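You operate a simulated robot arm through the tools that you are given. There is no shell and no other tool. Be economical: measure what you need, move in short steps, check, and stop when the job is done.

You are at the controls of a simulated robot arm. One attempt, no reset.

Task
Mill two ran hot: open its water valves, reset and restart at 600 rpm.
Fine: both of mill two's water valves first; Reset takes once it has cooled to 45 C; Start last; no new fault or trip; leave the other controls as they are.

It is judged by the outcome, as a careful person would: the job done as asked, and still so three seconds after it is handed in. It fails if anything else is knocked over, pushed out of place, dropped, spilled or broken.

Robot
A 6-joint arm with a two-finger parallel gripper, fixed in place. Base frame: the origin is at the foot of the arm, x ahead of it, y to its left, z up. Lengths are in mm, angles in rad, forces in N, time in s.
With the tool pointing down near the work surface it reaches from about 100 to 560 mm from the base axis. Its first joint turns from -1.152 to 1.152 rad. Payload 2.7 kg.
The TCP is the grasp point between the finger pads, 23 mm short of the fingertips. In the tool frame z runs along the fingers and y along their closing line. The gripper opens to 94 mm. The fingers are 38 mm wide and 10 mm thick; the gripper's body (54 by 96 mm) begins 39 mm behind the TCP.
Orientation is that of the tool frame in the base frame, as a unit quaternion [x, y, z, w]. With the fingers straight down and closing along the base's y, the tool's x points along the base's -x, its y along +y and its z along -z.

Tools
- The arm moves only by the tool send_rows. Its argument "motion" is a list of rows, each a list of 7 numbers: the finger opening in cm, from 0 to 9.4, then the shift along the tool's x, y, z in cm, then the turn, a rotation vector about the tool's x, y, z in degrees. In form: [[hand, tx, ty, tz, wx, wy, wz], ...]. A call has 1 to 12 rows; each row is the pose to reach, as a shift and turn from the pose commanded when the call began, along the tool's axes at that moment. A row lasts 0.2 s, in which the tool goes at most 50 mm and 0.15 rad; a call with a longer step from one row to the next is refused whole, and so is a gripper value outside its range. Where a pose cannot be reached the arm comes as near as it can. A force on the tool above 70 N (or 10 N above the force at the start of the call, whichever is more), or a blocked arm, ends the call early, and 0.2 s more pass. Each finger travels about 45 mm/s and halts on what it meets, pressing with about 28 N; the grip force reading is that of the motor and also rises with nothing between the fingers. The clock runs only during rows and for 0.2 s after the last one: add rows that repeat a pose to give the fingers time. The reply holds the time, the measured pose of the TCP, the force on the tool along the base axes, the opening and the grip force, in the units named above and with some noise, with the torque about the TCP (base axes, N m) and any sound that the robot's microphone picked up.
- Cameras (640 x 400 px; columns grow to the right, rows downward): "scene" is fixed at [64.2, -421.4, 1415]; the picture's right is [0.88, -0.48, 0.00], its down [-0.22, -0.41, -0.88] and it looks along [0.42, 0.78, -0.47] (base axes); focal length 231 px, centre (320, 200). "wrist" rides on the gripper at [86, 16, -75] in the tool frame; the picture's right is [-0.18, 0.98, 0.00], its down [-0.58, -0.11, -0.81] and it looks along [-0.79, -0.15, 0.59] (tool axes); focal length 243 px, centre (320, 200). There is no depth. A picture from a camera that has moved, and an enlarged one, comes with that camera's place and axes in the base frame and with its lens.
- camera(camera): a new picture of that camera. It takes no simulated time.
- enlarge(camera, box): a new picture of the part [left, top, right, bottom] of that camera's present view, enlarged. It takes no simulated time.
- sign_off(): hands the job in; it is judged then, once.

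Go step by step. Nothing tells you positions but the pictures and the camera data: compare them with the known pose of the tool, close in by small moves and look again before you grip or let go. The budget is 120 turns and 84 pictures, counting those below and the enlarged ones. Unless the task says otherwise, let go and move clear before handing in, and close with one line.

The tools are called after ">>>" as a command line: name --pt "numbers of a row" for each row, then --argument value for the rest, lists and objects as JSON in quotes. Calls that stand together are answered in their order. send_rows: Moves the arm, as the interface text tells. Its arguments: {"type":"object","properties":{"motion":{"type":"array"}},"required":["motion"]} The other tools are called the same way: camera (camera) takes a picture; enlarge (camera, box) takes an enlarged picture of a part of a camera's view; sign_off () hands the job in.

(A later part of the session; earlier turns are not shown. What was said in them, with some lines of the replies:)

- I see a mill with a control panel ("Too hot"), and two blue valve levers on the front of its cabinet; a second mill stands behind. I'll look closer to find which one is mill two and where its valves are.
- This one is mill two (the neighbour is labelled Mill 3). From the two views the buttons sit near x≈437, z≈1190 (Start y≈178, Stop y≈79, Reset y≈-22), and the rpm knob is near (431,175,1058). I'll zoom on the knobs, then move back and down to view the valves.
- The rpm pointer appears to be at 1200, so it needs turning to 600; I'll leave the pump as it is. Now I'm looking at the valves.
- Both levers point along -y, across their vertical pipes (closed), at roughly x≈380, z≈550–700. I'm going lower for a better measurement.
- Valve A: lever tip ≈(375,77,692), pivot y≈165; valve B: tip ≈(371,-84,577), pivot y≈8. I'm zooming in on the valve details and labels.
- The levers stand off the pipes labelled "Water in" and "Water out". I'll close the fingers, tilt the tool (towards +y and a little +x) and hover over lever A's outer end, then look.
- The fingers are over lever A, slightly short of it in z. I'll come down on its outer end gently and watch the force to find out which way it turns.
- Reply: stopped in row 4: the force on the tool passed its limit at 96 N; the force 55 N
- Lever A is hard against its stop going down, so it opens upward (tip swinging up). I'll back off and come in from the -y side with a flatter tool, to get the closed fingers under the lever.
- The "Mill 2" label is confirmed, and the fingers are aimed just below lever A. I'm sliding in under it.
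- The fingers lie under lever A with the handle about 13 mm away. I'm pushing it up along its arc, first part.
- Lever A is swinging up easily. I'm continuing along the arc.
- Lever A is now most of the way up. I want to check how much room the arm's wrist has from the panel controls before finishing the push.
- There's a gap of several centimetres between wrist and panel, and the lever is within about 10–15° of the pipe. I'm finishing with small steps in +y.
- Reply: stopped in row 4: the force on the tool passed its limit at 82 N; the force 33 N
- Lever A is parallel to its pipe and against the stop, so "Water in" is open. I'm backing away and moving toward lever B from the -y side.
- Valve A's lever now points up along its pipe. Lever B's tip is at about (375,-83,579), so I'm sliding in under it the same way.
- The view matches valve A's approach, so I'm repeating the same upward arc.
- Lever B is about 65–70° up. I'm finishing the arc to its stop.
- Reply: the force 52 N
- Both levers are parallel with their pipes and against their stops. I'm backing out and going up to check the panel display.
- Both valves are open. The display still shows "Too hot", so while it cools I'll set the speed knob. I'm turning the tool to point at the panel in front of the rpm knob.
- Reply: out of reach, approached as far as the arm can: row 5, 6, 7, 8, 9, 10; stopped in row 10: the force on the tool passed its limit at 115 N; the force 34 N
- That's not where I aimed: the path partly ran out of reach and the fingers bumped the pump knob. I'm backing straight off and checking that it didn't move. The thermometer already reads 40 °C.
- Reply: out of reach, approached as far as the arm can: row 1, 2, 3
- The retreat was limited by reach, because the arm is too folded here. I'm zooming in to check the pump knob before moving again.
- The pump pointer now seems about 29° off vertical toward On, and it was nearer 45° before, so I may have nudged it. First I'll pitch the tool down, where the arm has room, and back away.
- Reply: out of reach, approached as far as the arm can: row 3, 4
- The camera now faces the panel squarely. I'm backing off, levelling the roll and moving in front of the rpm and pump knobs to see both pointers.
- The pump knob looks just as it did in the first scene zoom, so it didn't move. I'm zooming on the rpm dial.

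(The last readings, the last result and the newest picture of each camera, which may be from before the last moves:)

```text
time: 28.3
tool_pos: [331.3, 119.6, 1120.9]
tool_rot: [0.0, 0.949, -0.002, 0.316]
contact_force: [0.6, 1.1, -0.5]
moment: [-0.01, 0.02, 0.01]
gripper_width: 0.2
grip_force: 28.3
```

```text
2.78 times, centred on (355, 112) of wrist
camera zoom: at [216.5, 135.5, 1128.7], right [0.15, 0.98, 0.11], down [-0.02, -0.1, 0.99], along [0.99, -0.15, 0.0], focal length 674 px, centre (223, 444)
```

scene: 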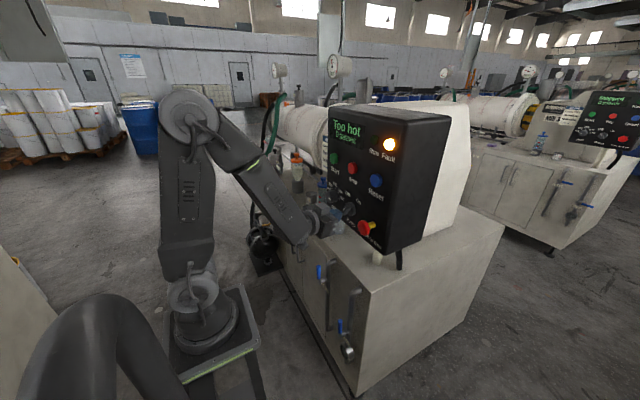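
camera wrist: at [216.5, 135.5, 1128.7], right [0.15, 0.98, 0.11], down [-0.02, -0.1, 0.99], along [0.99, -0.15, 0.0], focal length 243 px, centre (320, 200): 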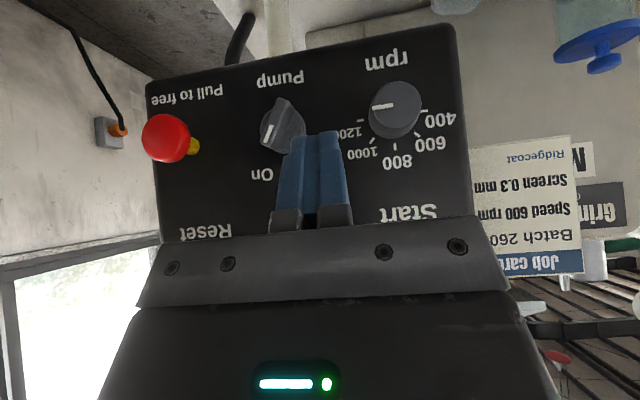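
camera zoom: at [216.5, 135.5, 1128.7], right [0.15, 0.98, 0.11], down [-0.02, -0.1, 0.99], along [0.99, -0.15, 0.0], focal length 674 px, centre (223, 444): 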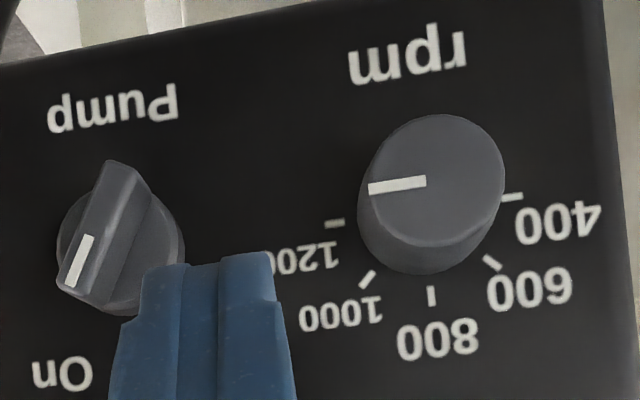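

The ticks are 45° apart: the pointer is exactly at 1200, with 600 at 135° anticlockwise. The knob face is near (420,174,1058), about 42 mm across, with the panel at x≈447. I'll open the fingers and line up in front of it, rolled 40° for the turn.

>>> send_rows --pt "1.5 0.4 1.0 1.0 -6.4 0 4.8" --pt "3 0.9 2.2 2.4 -12.8 0 9.6" --pt "4.5 1.35 3.3 3.7 -19.2 0 14.4" --pt "6.5 1.8 4.4 5.0 -25.6 0 19.2" --pt "6.5 2.26 5.5 6.18 -32 0 24" --pt "6.5 2.26 5.5 6.18 -32 0 24"

>>> camera --camera "wrist"

>>> enlarge --camera "scene" --box '[270, 130, 430, 260]'

```text
time: 29.7
tool_pos: [350.0, 173.9, 1057.8]
tool_rot: [0.108, 0.893, 0.322, 0.296]
contact_force: [-0.1, 0.5, 0.1]
moment: [0.02, 0.01, -0.02]
gripper_width: 65.1
grip_force: 0.1
out of reach, approached as far as the arm can: row 4, 5
```

```text
39 pictures are left
camera wrist: at [235.7, 180.4, 1073.9], right [0.15, 0.69, 0.71], down [-0.02, -0.72, 0.7], along [0.99, -0.12, -0.09], focal length 243 px, centre (320, 200)
```

wrist: 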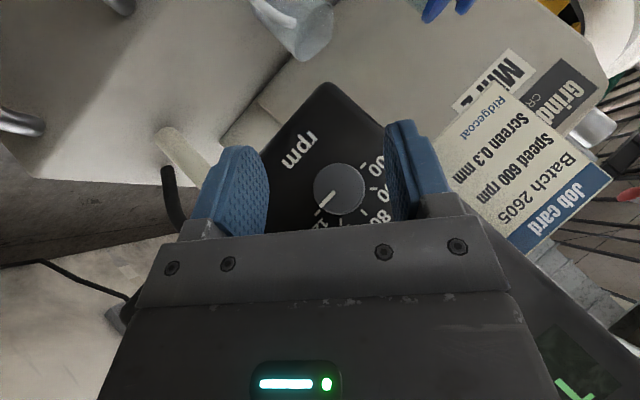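

```text
3.08 times, centred on (350, 195) of scene
camera zoom: at [64.2, -421.4, 1415.0], right [0.88, -0.48, 0.0], down [-0.22, -0.41, -0.88], along [0.42, 0.78, -0.47], focal length 711 px, centre (228, 215)
```

zoom: 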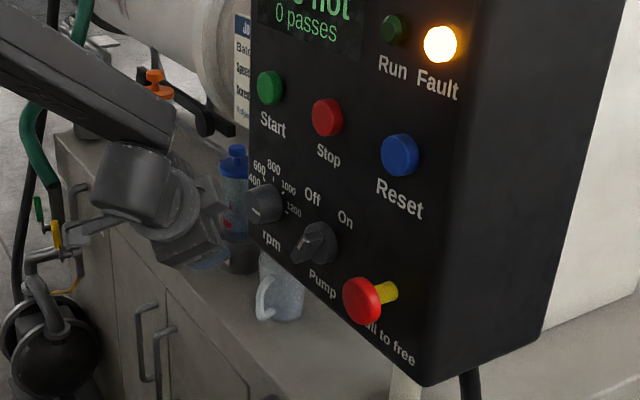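

The rpm knob is centred between the fingers. I'm moving straight in and gripping it.

>>> send_rows --pt "6.5 -1.7 0.06 1.2 0 0 0" --pt "6.5 -3.4 0.12 2.4 0 0 0" --pt "6.5 -5.04 0.18 3.61 0 0 0" --pt "6.5 -5.04 0.18 3.61 0 0 0"

>>> camera --camera "wrist"

```text
time: 30.7
tool_pos: [410.9, 174.1, 1059.1]
tool_rot: [0.109, 0.892, 0.322, 0.297]
contact_force: [-0.5, 0.2, 0.4]
moment: [0.01, 0.01, 0.03]
gripper_width: 65.2
grip_force: 0.0
```

```text
37 pictures are left
camera wrist: at [297.6, 181.7, 1075.2], right [0.15, 0.68, 0.71], down [-0.02, -0.72, 0.69], along [0.99, -0.12, -0.1], focal length 243 px, centre (320, 200)
```

wrist: 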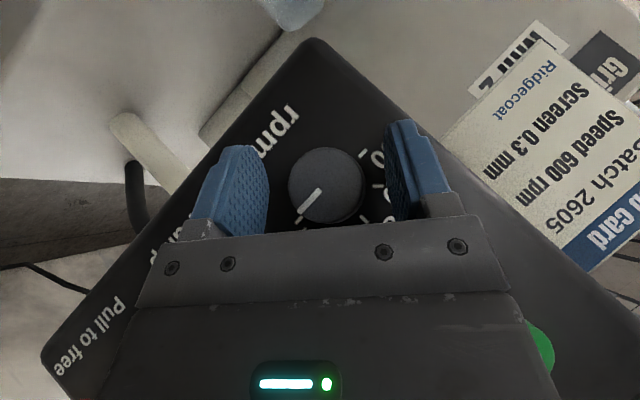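

The knob is centred in the jaws, so I'm closing on it.

>>> send_rows --pt "5 0 0 0 0 0 0" --pt "3.8 0 0 0 0 0 0" --pt "3.0 0 0 0 0 0 0"

```text
time: 31.5
tool_pos: [412.0, 176.3, 1059.4]
tool_rot: [0.107, 0.892, 0.324, 0.297]
contact_force: [3.1, 9.7, 5.1]
moment: [-0.01, 0.05, 0.39]
gripper_width: 40.1
grip_force: 45.0
```

Gripped at 40 mm. I'm turning it anticlockwise in steps.

>>> send_rows --pt "3.0 0 0.2 0 0 0 0" --pt "3.0 0 0.2 0 5.6 0 -4.2" --pt "3.0 0 0.2 0 11.2 0 -8.4" --pt "3.0 0 0.2 0 16.8 0 -12.6" --pt "3.0 0 0.2 0 22.4 0 -16.8"

>>> camera --camera "wrist"

```text
time: 32.7
tool_pos: [409.0, 175.5, 1058.7]
tool_rot: [0.034, 0.944, 0.096, 0.313]
contact_force: [-10.4, 5.9, 11.9]
moment: [0.02, 0.46, -0.39]
gripper_width: 39.7
grip_force: 45.3
out of reach, approached as far as the arm can: row 4
```

```text
36 pictures are left
camera wrist: at [295.7, 189.5, 1070.4], right [0.15, 0.94, 0.31], down [-0.02, -0.31, 0.95], along [0.99, -0.15, -0.03], focal length 243 px, centre (320, 200)
```

wrist: 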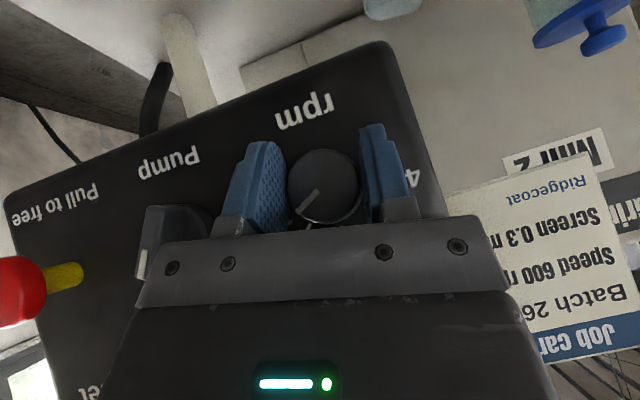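

The knob turns with the gripper, 28° so far. I'm continuing.

>>> send_rows --pt "3.0 0 0 0 5.6 0 -4.2" --pt "3.0 0 0 0 11.2 0 -8.4" --pt "3.0 0 0 0 16.8 0 -12.6" --pt "3.0 0 0 0 22.4 0 -16.8" --pt "3.0 0 0 0 28 0 -21" --pt "3.0 0 0 0 33.6 0 -25.2"

>>> camera --camera "wrist"

```text
time: 34.1
tool_pos: [410.1, 174.6, 1059.1]
tool_rot: [-0.081, 0.916, -0.249, 0.303]
contact_force: [-35.3, -7.2, 4.2]
moment: [-0.03, -0.3, -0.05]
gripper_width: 39.9
grip_force: 45.2
```

```text
35 pictures are left
camera wrist: at [295.8, 192.4, 1058.3], right [0.15, 0.9, -0.4], down [-0.01, 0.41, 0.91], along [0.99, -0.13, 0.07], focal length 243 px, centre (320, 200)
```

wrist: 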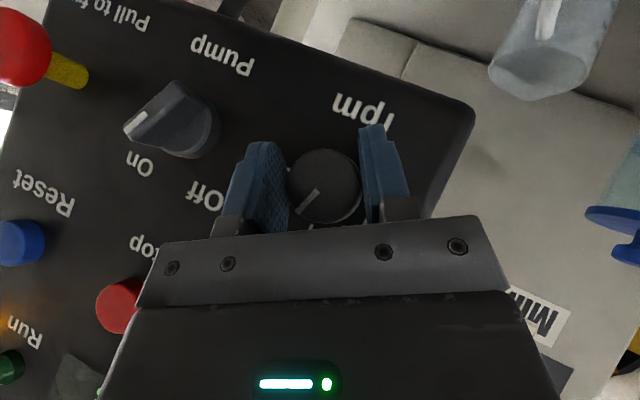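

It's turned about 72° now. I'll open, roll back around the knob and regrip for the rest.

>>> send_rows --pt "5 0 0 0 0 0 0" --pt "6.5 0 0 0 0 0 0" --pt "6.5 0 0 0 0 0 0"

>>> enlarge --camera "wrist" --box '[200, 100, 440, 250]'

```text
time: 34.9
tool_pos: [411.6, 174.9, 1060.4]
tool_rot: [-0.081, 0.916, -0.247, 0.305]
contact_force: [-0.8, -0.6, -0.2]
moment: [-0.02, -0.05, 0.01]
gripper_width: 65.1
grip_force: 0.2
```

```text
2.67 times, centred on (320, 175) of wrist
camera zoom: at [297.5, 193.3, 1058.8], right [0.15, 0.91, -0.4], down [-0.02, 0.41, 0.91], along [0.99, -0.13, 0.08], focal length 647 px, centre (320, 267)
```

zoom: 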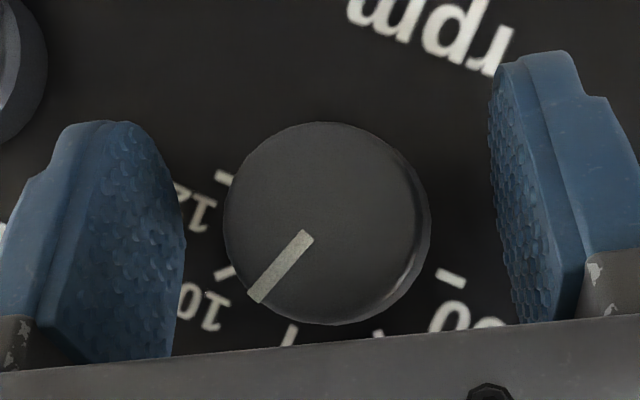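

The pointer sits between 1000 and 800. I'm rolling back 68° around the knob and regripping.

>>> send_rows --pt "6.5 0 0 0 -6.05 0 4.53" --pt "6.5 0 0 0 -12.1 0 9.07" --pt "6.5 0 0 0 -18.1 0 13.6" --pt "6.5 0 0 0 -24.2 0 18.1" --pt "6.5 0 0 0 -30.2 0 22.7" --pt "6.5 0 0 0 -36.3 0 27.2" --pt "6.5 0 0 0 -42.3 0 31.7" --pt "6.5 0 0 0 -48.4 0 36.3" --pt "6.5 0 0 0 -54.4 0 40.8" --pt "6.5 0 0 0 -54.4 0 40.8"

>>> enlarge --camera "wrist" --box '[200, 100, 440, 250]'

```text
time: 37.1
tool_pos: [411.7, 173.7, 1058.8]
tool_rot: [0.105, 0.898, 0.306, 0.298]
contact_force: [0.3, -0.5, 0.0]
moment: [0.0, -0.03, -0.01]
gripper_width: 64.8
grip_force: 0.0
out of reach, approached as far as the arm can: row 8
```

```text
2.67 times, centred on (320, 175) of wrist
camera zoom: at [297.5, 182.5, 1075.8], right [0.15, 0.71, 0.69], down [-0.02, -0.69, 0.72], along [0.99, -0.12, -0.09], focal length 647 px, centre (320, 267)
```

zoom: 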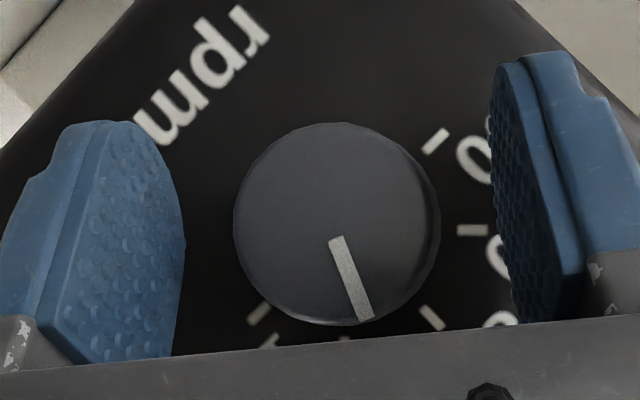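

The pointer needs about 66° more to reach 600. I'm gripping and turning.

>>> send_rows --pt "5 0 0 0 0 0 0" --pt "3.8 0 0 0 0 0 0" --pt "3.0 0 0.1 0 0 0 0" --pt "3.0 0 0.1 0 6.1 0 -4.58" --pt "3.0 0 0.1 0 12.2 0 -9.15" --pt "3.0 0 0.1 0 18.3 0 -13.7" --pt "3.0 0 0.1 0 24.4 0 -18.3" --pt "3.0 0 0.1 0 30.5 0 -22.9" --pt "3.0 0 0.1 0 36.6 0 -27.4" --pt "3.0 0 0.1 0 42.7 0 -32.0" --pt "3.0 0 0.1 0 48.8 0 -36.6" --pt "3.0 0 0.1 0 52.8 0 -39.6"

>>> enlarge --camera "wrist" --box '[200, 100, 440, 250]'

```text
time: 39.7
tool_pos: [410.9, 174.1, 1059.3]
tool_rot: [-0.075, 0.92, -0.233, 0.305]
contact_force: [0.6, -13.6, 1.4]
moment: [-0.01, -0.46, -0.65]
gripper_width: 39.2
grip_force: 45.2
out of reach, approached as far as the arm can: row 5, 6
```

```text
2.67 times, centred on (320, 175) of wrist
camera zoom: at [296.7, 193.0, 1059.9], right [0.15, 0.92, -0.37], down [-0.01, 0.38, 0.93], along [0.99, -0.13, 0.07], focal length 647 px, centre (320, 267)
```

zoom: 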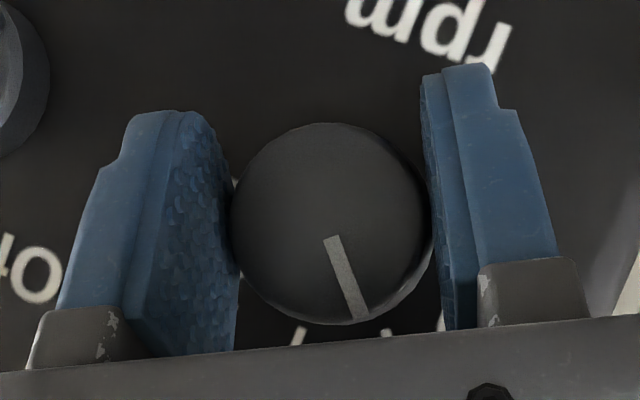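

It looks aligned with 600. I'm releasing and checking.

>>> send_rows --pt "5 0 0 0 0 0 0" --pt "6.5 0 0 0 0 0 0" --pt "6.5 2.4 0 -1.8 0 0 0" --pt "6.5 4.8 0 -3.6 0 0 0" --pt "6.5 4.8 0 -3.6 0 0 0"

>>> camera --camera "wrist"

>>> enlarge --camera "scene" --box '[320, 170, 400, 250]'

```text
time: 40.9
tool_pos: [351.4, 177.8, 1059.8]
tool_rot: [-0.077, 0.92, -0.23, 0.306]
contact_force: [0.4, 0.2, 0.2]
moment: [0.0, 0.0, -0.01]
gripper_width: 64.9
grip_force: 0.1
```

```text
31 pictures are left
camera wrist: at [237.2, 194.6, 1059.2], right [0.15, 0.92, -0.37], down [-0.02, 0.37, 0.93], along [0.99, -0.13, 0.07], focal length 243 px, centre (320, 200)
```

wrist: 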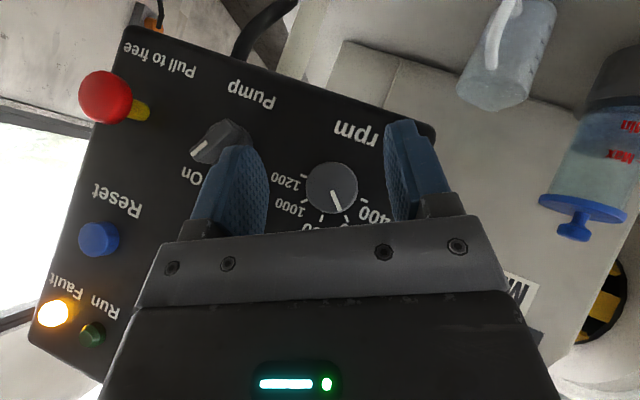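

```text
5.00 times, centred on (360, 210) of scene
camera zoom: at [64.2, -421.4, 1415.0], right [0.88, -0.48, 0.0], down [-0.22, -0.41, -0.88], along [0.42, 0.78, -0.47], focal length 1155 px, centre (120, 150)
```

zoom: 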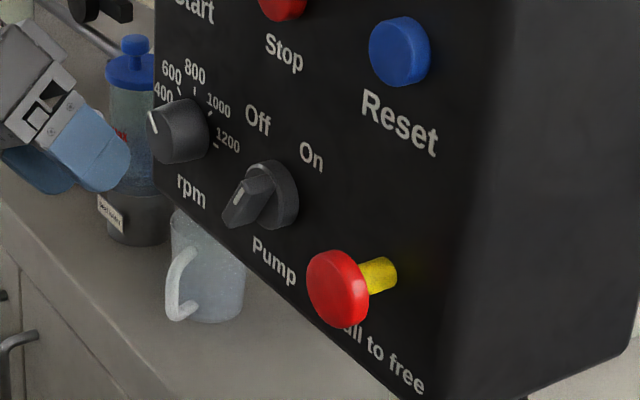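

I'm moving back and up to a square view to verify the dial.

>>> send_rows --pt "5 0.1 -1.6 -0.8 -5.6 0 4.2" --pt "3 0.1 -3.9 -1.6 -11.2 0 8.4" --pt "1 0.1 -5.9 -2.4 -16.8 0 12.6" --pt "0 0.04 -7.93 -3.26 -22.4 0 16.8" --pt "0 0.04 -7.93 -3.26 -22.4 0 16.8"

>>> enlarge --camera "wrist" --box '[240, 40, 470, 184]'

>>> enlarge --camera "scene" --box '[320, 50, 420, 160]'

```text
time: 42.1
tool_pos: [331.4, 120.0, 1120.9]
tool_rot: [0.0, 0.949, -0.001, 0.316]
contact_force: [-0.3, 0.4, -0.1]
moment: [0.0, 0.03, 0.0]
gripper_width: 0.0
grip_force: 27.9
```

```text
2.78 times, centred on (355, 112) of wrist
camera zoom: at [217.8, 134.0, 1129.3], right [0.15, 0.98, 0.11], down [-0.02, -0.11, 0.99], along [0.99, -0.15, 0.0], focal length 674 px, centre (223, 444)
```

zoom: 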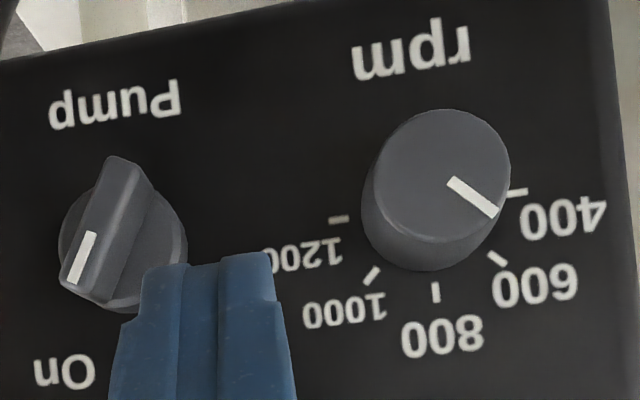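

```text
3.64 times, centred on (370, 105) of scene
camera zoom: at [64.2, -421.4, 1415.0], right [0.88, -0.48, 0.0], down [-0.22, -0.41, -0.88], along [0.42, 0.78, -0.47], focal length 840 px, centre (138, 546)
```

zoom: 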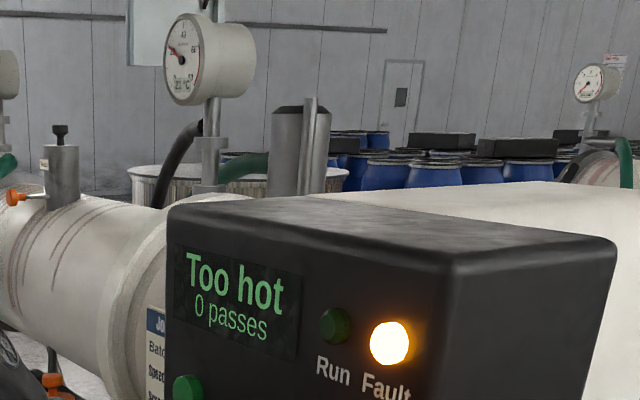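

The knob is on 600 within a degree or two, the pump is unchanged, and the gauge reads about 22 °C. Next is the blue Reset button near (437,-22,1189).

>>> send_rows --pt "0 -1.3 -3.5 -1.3 0 0 0" --pt "0 -2.6 -7.1 -2.6 0 0 0" --pt "0 -4.0 -10.6 -4.0 0 0 0" --pt "0 -5.3 -14.2 -5.4 0 0 0" --pt "0 -5.3 -14.2 -5.4 0 0 0"

>>> camera --camera "wrist"

>>> enlarge --camera "scene" --box '[300, 100, 440, 250]'

```text
time: 43.3
tool_pos: [340.4, -23.2, 1197.1]
tool_rot: [0.0, 0.949, -0.001, 0.316]
contact_force: [0.7, 0.1, 0.5]
moment: [-0.03, 0.01, 0.02]
gripper_width: 0.0
grip_force: 28.4
```

```text
27 pictures are left
camera wrist: at [226.1, -7.0, 1205.3], right [0.15, 0.98, 0.11], down [-0.02, -0.11, 0.99], along [0.99, -0.15, 0.0], focal length 243 px, centre (320, 200)
```

wrist: 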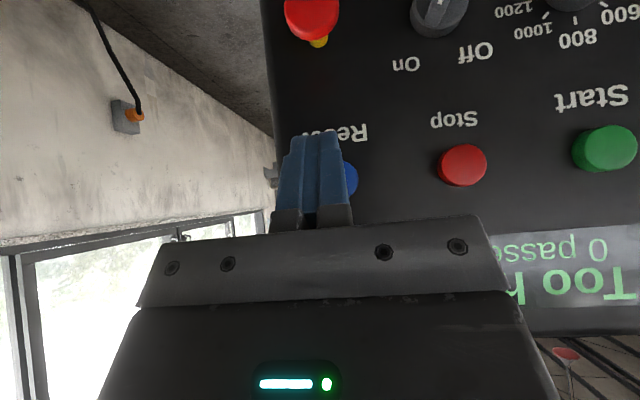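

```text
2.67 times, centred on (370, 175) of scene
camera zoom: at [64.2, -421.4, 1415.0], right [0.88, -0.48, 0.0], down [-0.22, -0.41, -0.88], along [0.42, 0.78, -0.47], focal length 616 px, centre (187, 267)
```

zoom: 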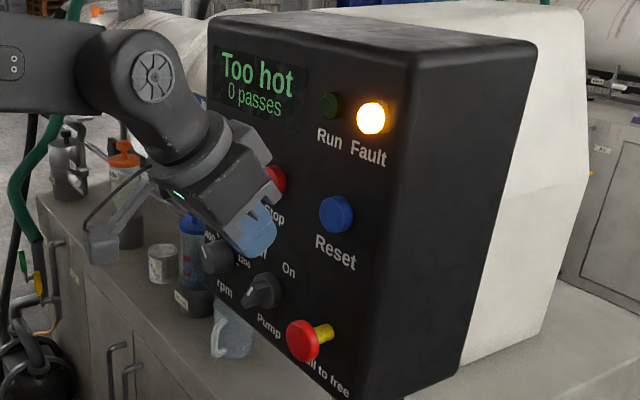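

Reset lies straight ahead of the fingertips at y≈-21. I'm pressing in gently, then backing off.

>>> send_rows --pt "0 -2.4 0.2 1.8 0 0 0" --pt "0 -4.64 0.2 3.48 0 0 0" --pt "0 -5.12 0.2 3.84 0 0 0" --pt "0 -5.52 0.2 4.14 0 0 0" --pt "0 -5.76 0.2 4.32 0 0 0"

>>> camera --camera "wrist"

>>> enlarge --camera "scene" --box '[300, 100, 440, 250]'

```text
time: 44.5
tool_pos: [413.1, -21.7, 1193.8]
tool_rot: [0.0, 0.949, -0.001, 0.314]
contact_force: [-22.0, 0.0, 0.9]
moment: [-0.03, 0.11, 0.02]
gripper_width: 0.0
grip_force: 27.8
heard: click
```

```text
25 pictures are left
camera wrist: at [297.9, -5.3, 1203.9], right [0.15, 0.98, 0.11], down [-0.01, -0.11, 0.99], along [0.99, -0.15, 0.0], focal length 243 px, centre (320, 200)
```

wrist: 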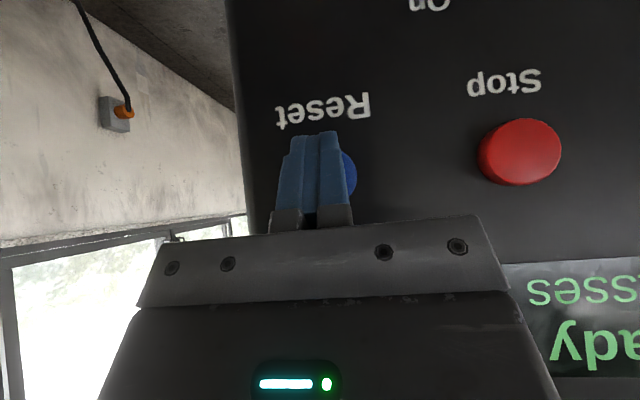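

```text
2.67 times, centred on (370, 175) of scene
camera zoom: at [63.4, -421.3, 1415.0], right [0.88, -0.48, 0.0], down [-0.22, -0.41, -0.88], along [0.42, 0.78, -0.47], focal length 616 px, centre (187, 267)
```

zoom: 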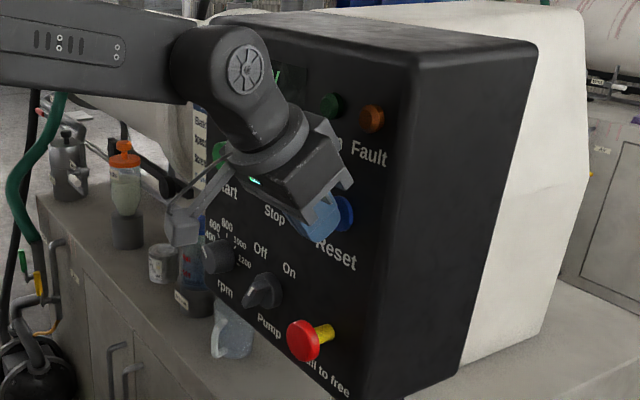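

Click: the display shows "Ready" and the fault lamp is off. I'm backing off and moving over to Start.

>>> send_rows --pt "0 2.64 0 -1.98 0 0 0" --pt "0 5.2 0 -3.9 0 0 0" --pt "0 5.2 4 -3.9 0 0 0" --pt "0 5.2 8 -3.9 0 0 0" --pt "0 5.2 12 -3.9 0 0 0" --pt "0 5.2 16 -3.9 0 0 0" --pt "0 5.2 19.95 -3.9 0 0 0" --pt "0 5.2 19.95 -3.9 0 0 0"

>>> camera --camera "wrist"

>>> enlarge --camera "scene" --box '[300, 40, 440, 250]'

```text
time: 46.3
tool_pos: [346.7, 177.2, 1194.7]
tool_rot: [-0.001, 0.949, -0.001, 0.316]
contact_force: [0.4, -0.1, -0.9]
moment: [0.05, -0.01, 0.02]
gripper_width: 0.0
grip_force: 27.9
```

```text
23 pictures are left
camera wrist: at [233.0, 193.8, 1203.8], right [0.15, 0.98, 0.11], down [-0.02, -0.11, 0.99], along [0.99, -0.15, 0.0], focal length 243 px, centre (320, 200)
```

wrist: 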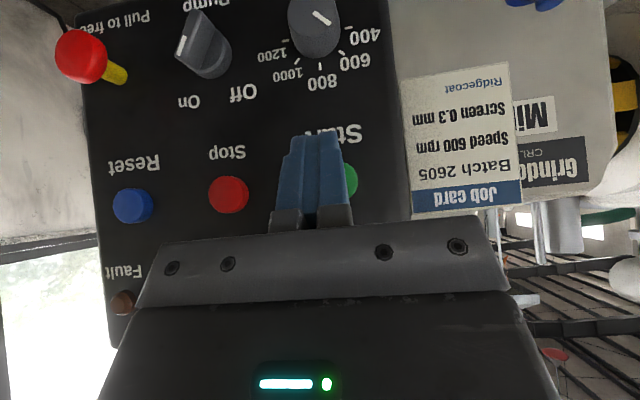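

```text
1.90 times, centred on (370, 145) of scene
camera zoom: at [64.3, -421.3, 1415.0], right [0.88, -0.48, 0.0], down [-0.22, -0.41, -0.88], along [0.42, 0.78, -0.47], focal length 440 px, centre (225, 305)
```

zoom: 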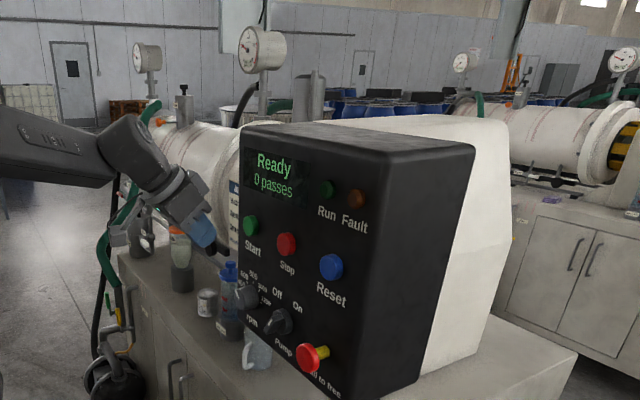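

The display reads "Ready", 600 is set and both valves are open. I'm pressing Start.

>>> send_rows --pt "0 -2.4 0.1 1.8 0 0 0" --pt "0 -4.16 0.1 3.12 0 0 0" --pt "0 -4.72 0.1 3.54 0 0 0" --pt "0 -5.04 0.1 3.78 0 0 0" --pt "0 -5.28 0.1 3.96 0 0 0"

>>> enlarge --camera "scene" --box '[300, 40, 440, 250]'

```text
time: 47.5
tool_pos: [412.0, 179.6, 1195.0]
tool_rot: [0.0, 0.949, -0.002, 0.315]
contact_force: [-23.9, -6.5, 3.3]
moment: [0.01, 0.08, -0.14]
gripper_width: 0.0
grip_force: 28.1
heard: click
```

```text
1.90 times, centred on (370, 145) of scene
camera zoom: at [63.3, -421.6, 1415.0], right [0.88, -0.48, 0.0], down [-0.22, -0.41, -0.88], along [0.42, 0.78, -0.47], focal length 440 px, centre (225, 305)
```

zoom: 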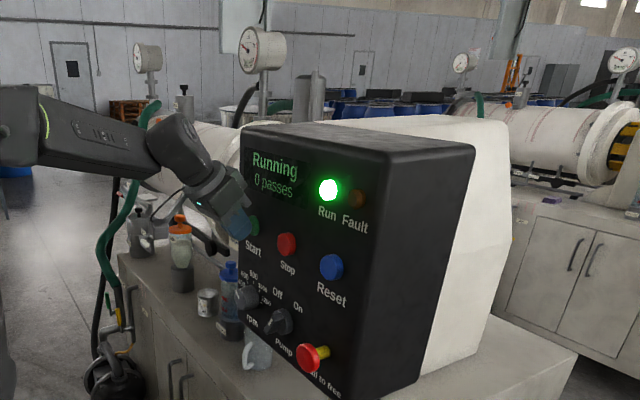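

The mill is running with the green Run lamp on. I'm backing clear and watching for a few seconds that it holds without a trip.

>>> send_rows --pt "0 2.4 0 -1.8 0 0 0" --pt "0 5.0 0 -3.75 0 0 0" --pt "0 6.0 -1 -5.5 0 0 0" --pt "0 6.0 -1 -5.5 0 0 0" --pt "0 6.0 -1 -5.5 0 0 0" --pt "0 6.0 -1 -5.5 0 0 0" --pt "0 6.0 -1 -5.5 0 0 0" --pt "0 6.0 -1 -5.5 0 0 0" --pt "0 6.0 -1 -5.5 0 0 0" --pt "0 6.0 -1 -5.5 0 0 0" --pt "0 6.0 -1 -5.5 0 0 0" --pt "0 6.0 -1 -5.5 0 0 0"

>>> enlarge --camera "scene" --box '[300, 40, 440, 250]'

>>> camera --camera "scene"

>>> enlarge --camera "scene" --box '[320, 50, 380, 130]'

>>> enlarge --camera "scene" --box '[300, 240, 380, 370]'

```text
time: 50.1
tool_pos: [332.4, 169.8, 1204.9]
tool_rot: [0.0, 0.949, -0.001, 0.316]
contact_force: [0.3, -0.8, -0.1]
moment: [0.01, 0.0, -0.01]
gripper_width: 0.0
grip_force: 27.9
```

```text
1.90 times, centred on (370, 145) of scene
camera zoom: at [64.2, -421.4, 1415.0], right [0.88, -0.48, 0.0], down [-0.22, -0.41, -0.88], along [0.42, 0.78, -0.47], focal length 440 px, centre (225, 305)
```

zoom: 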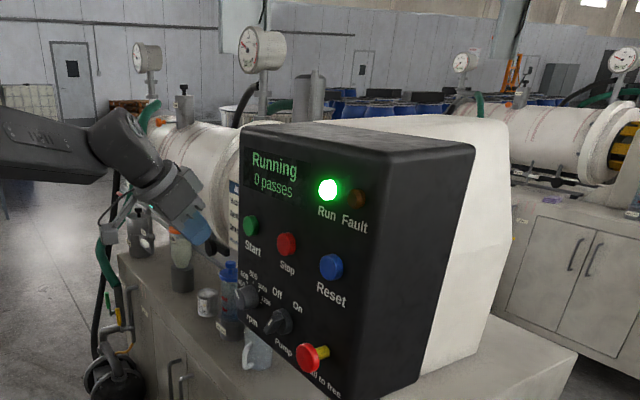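

```text
19 pictures are left
```

scene: 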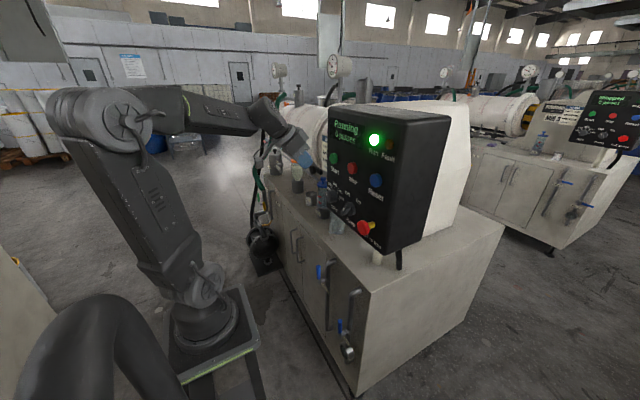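

```text
5.00 times, centred on (350, 90) of scene
camera zoom: at [64.2, -421.4, 1415.0], right [0.88, -0.48, 0.0], down [-0.22, -0.41, -0.88], along [0.42, 0.78, -0.47], focal length 1155 px, centre (170, 750)
```

zoom: 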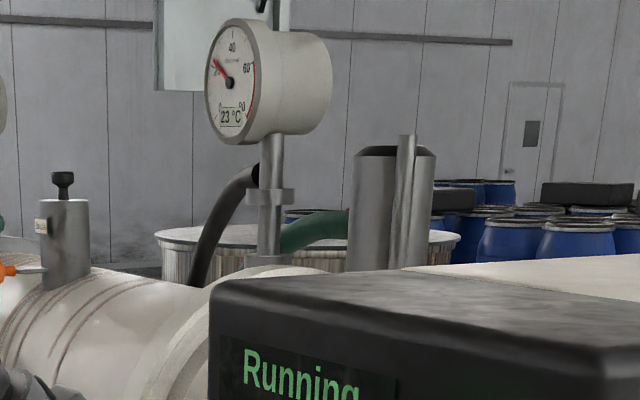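

```text
3.08 times, centred on (340, 305) of scene
camera zoom: at [64.2, -421.4, 1415.0], right [0.88, -0.48, 0.0], down [-0.22, -0.41, -0.88], along [0.42, 0.78, -0.47], focal length 711 px, centre (258, -123)
```

zoom: 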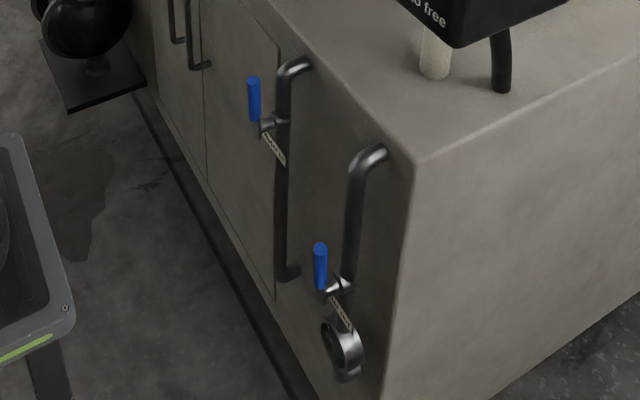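

The mill has been running for about three seconds at 23 °C with no fault. Both valve levers are vertical, the dial is on 600 and the arm is clear, so I'm handing in.

>>> sign_off

```text
The job is handed in.
```

Mill two is running at 600 rpm with both water valves open. It was reset at about 22 °C and shows no fault. On the way I bumped the pump knob, but before-and-after pictures show it didn't move.
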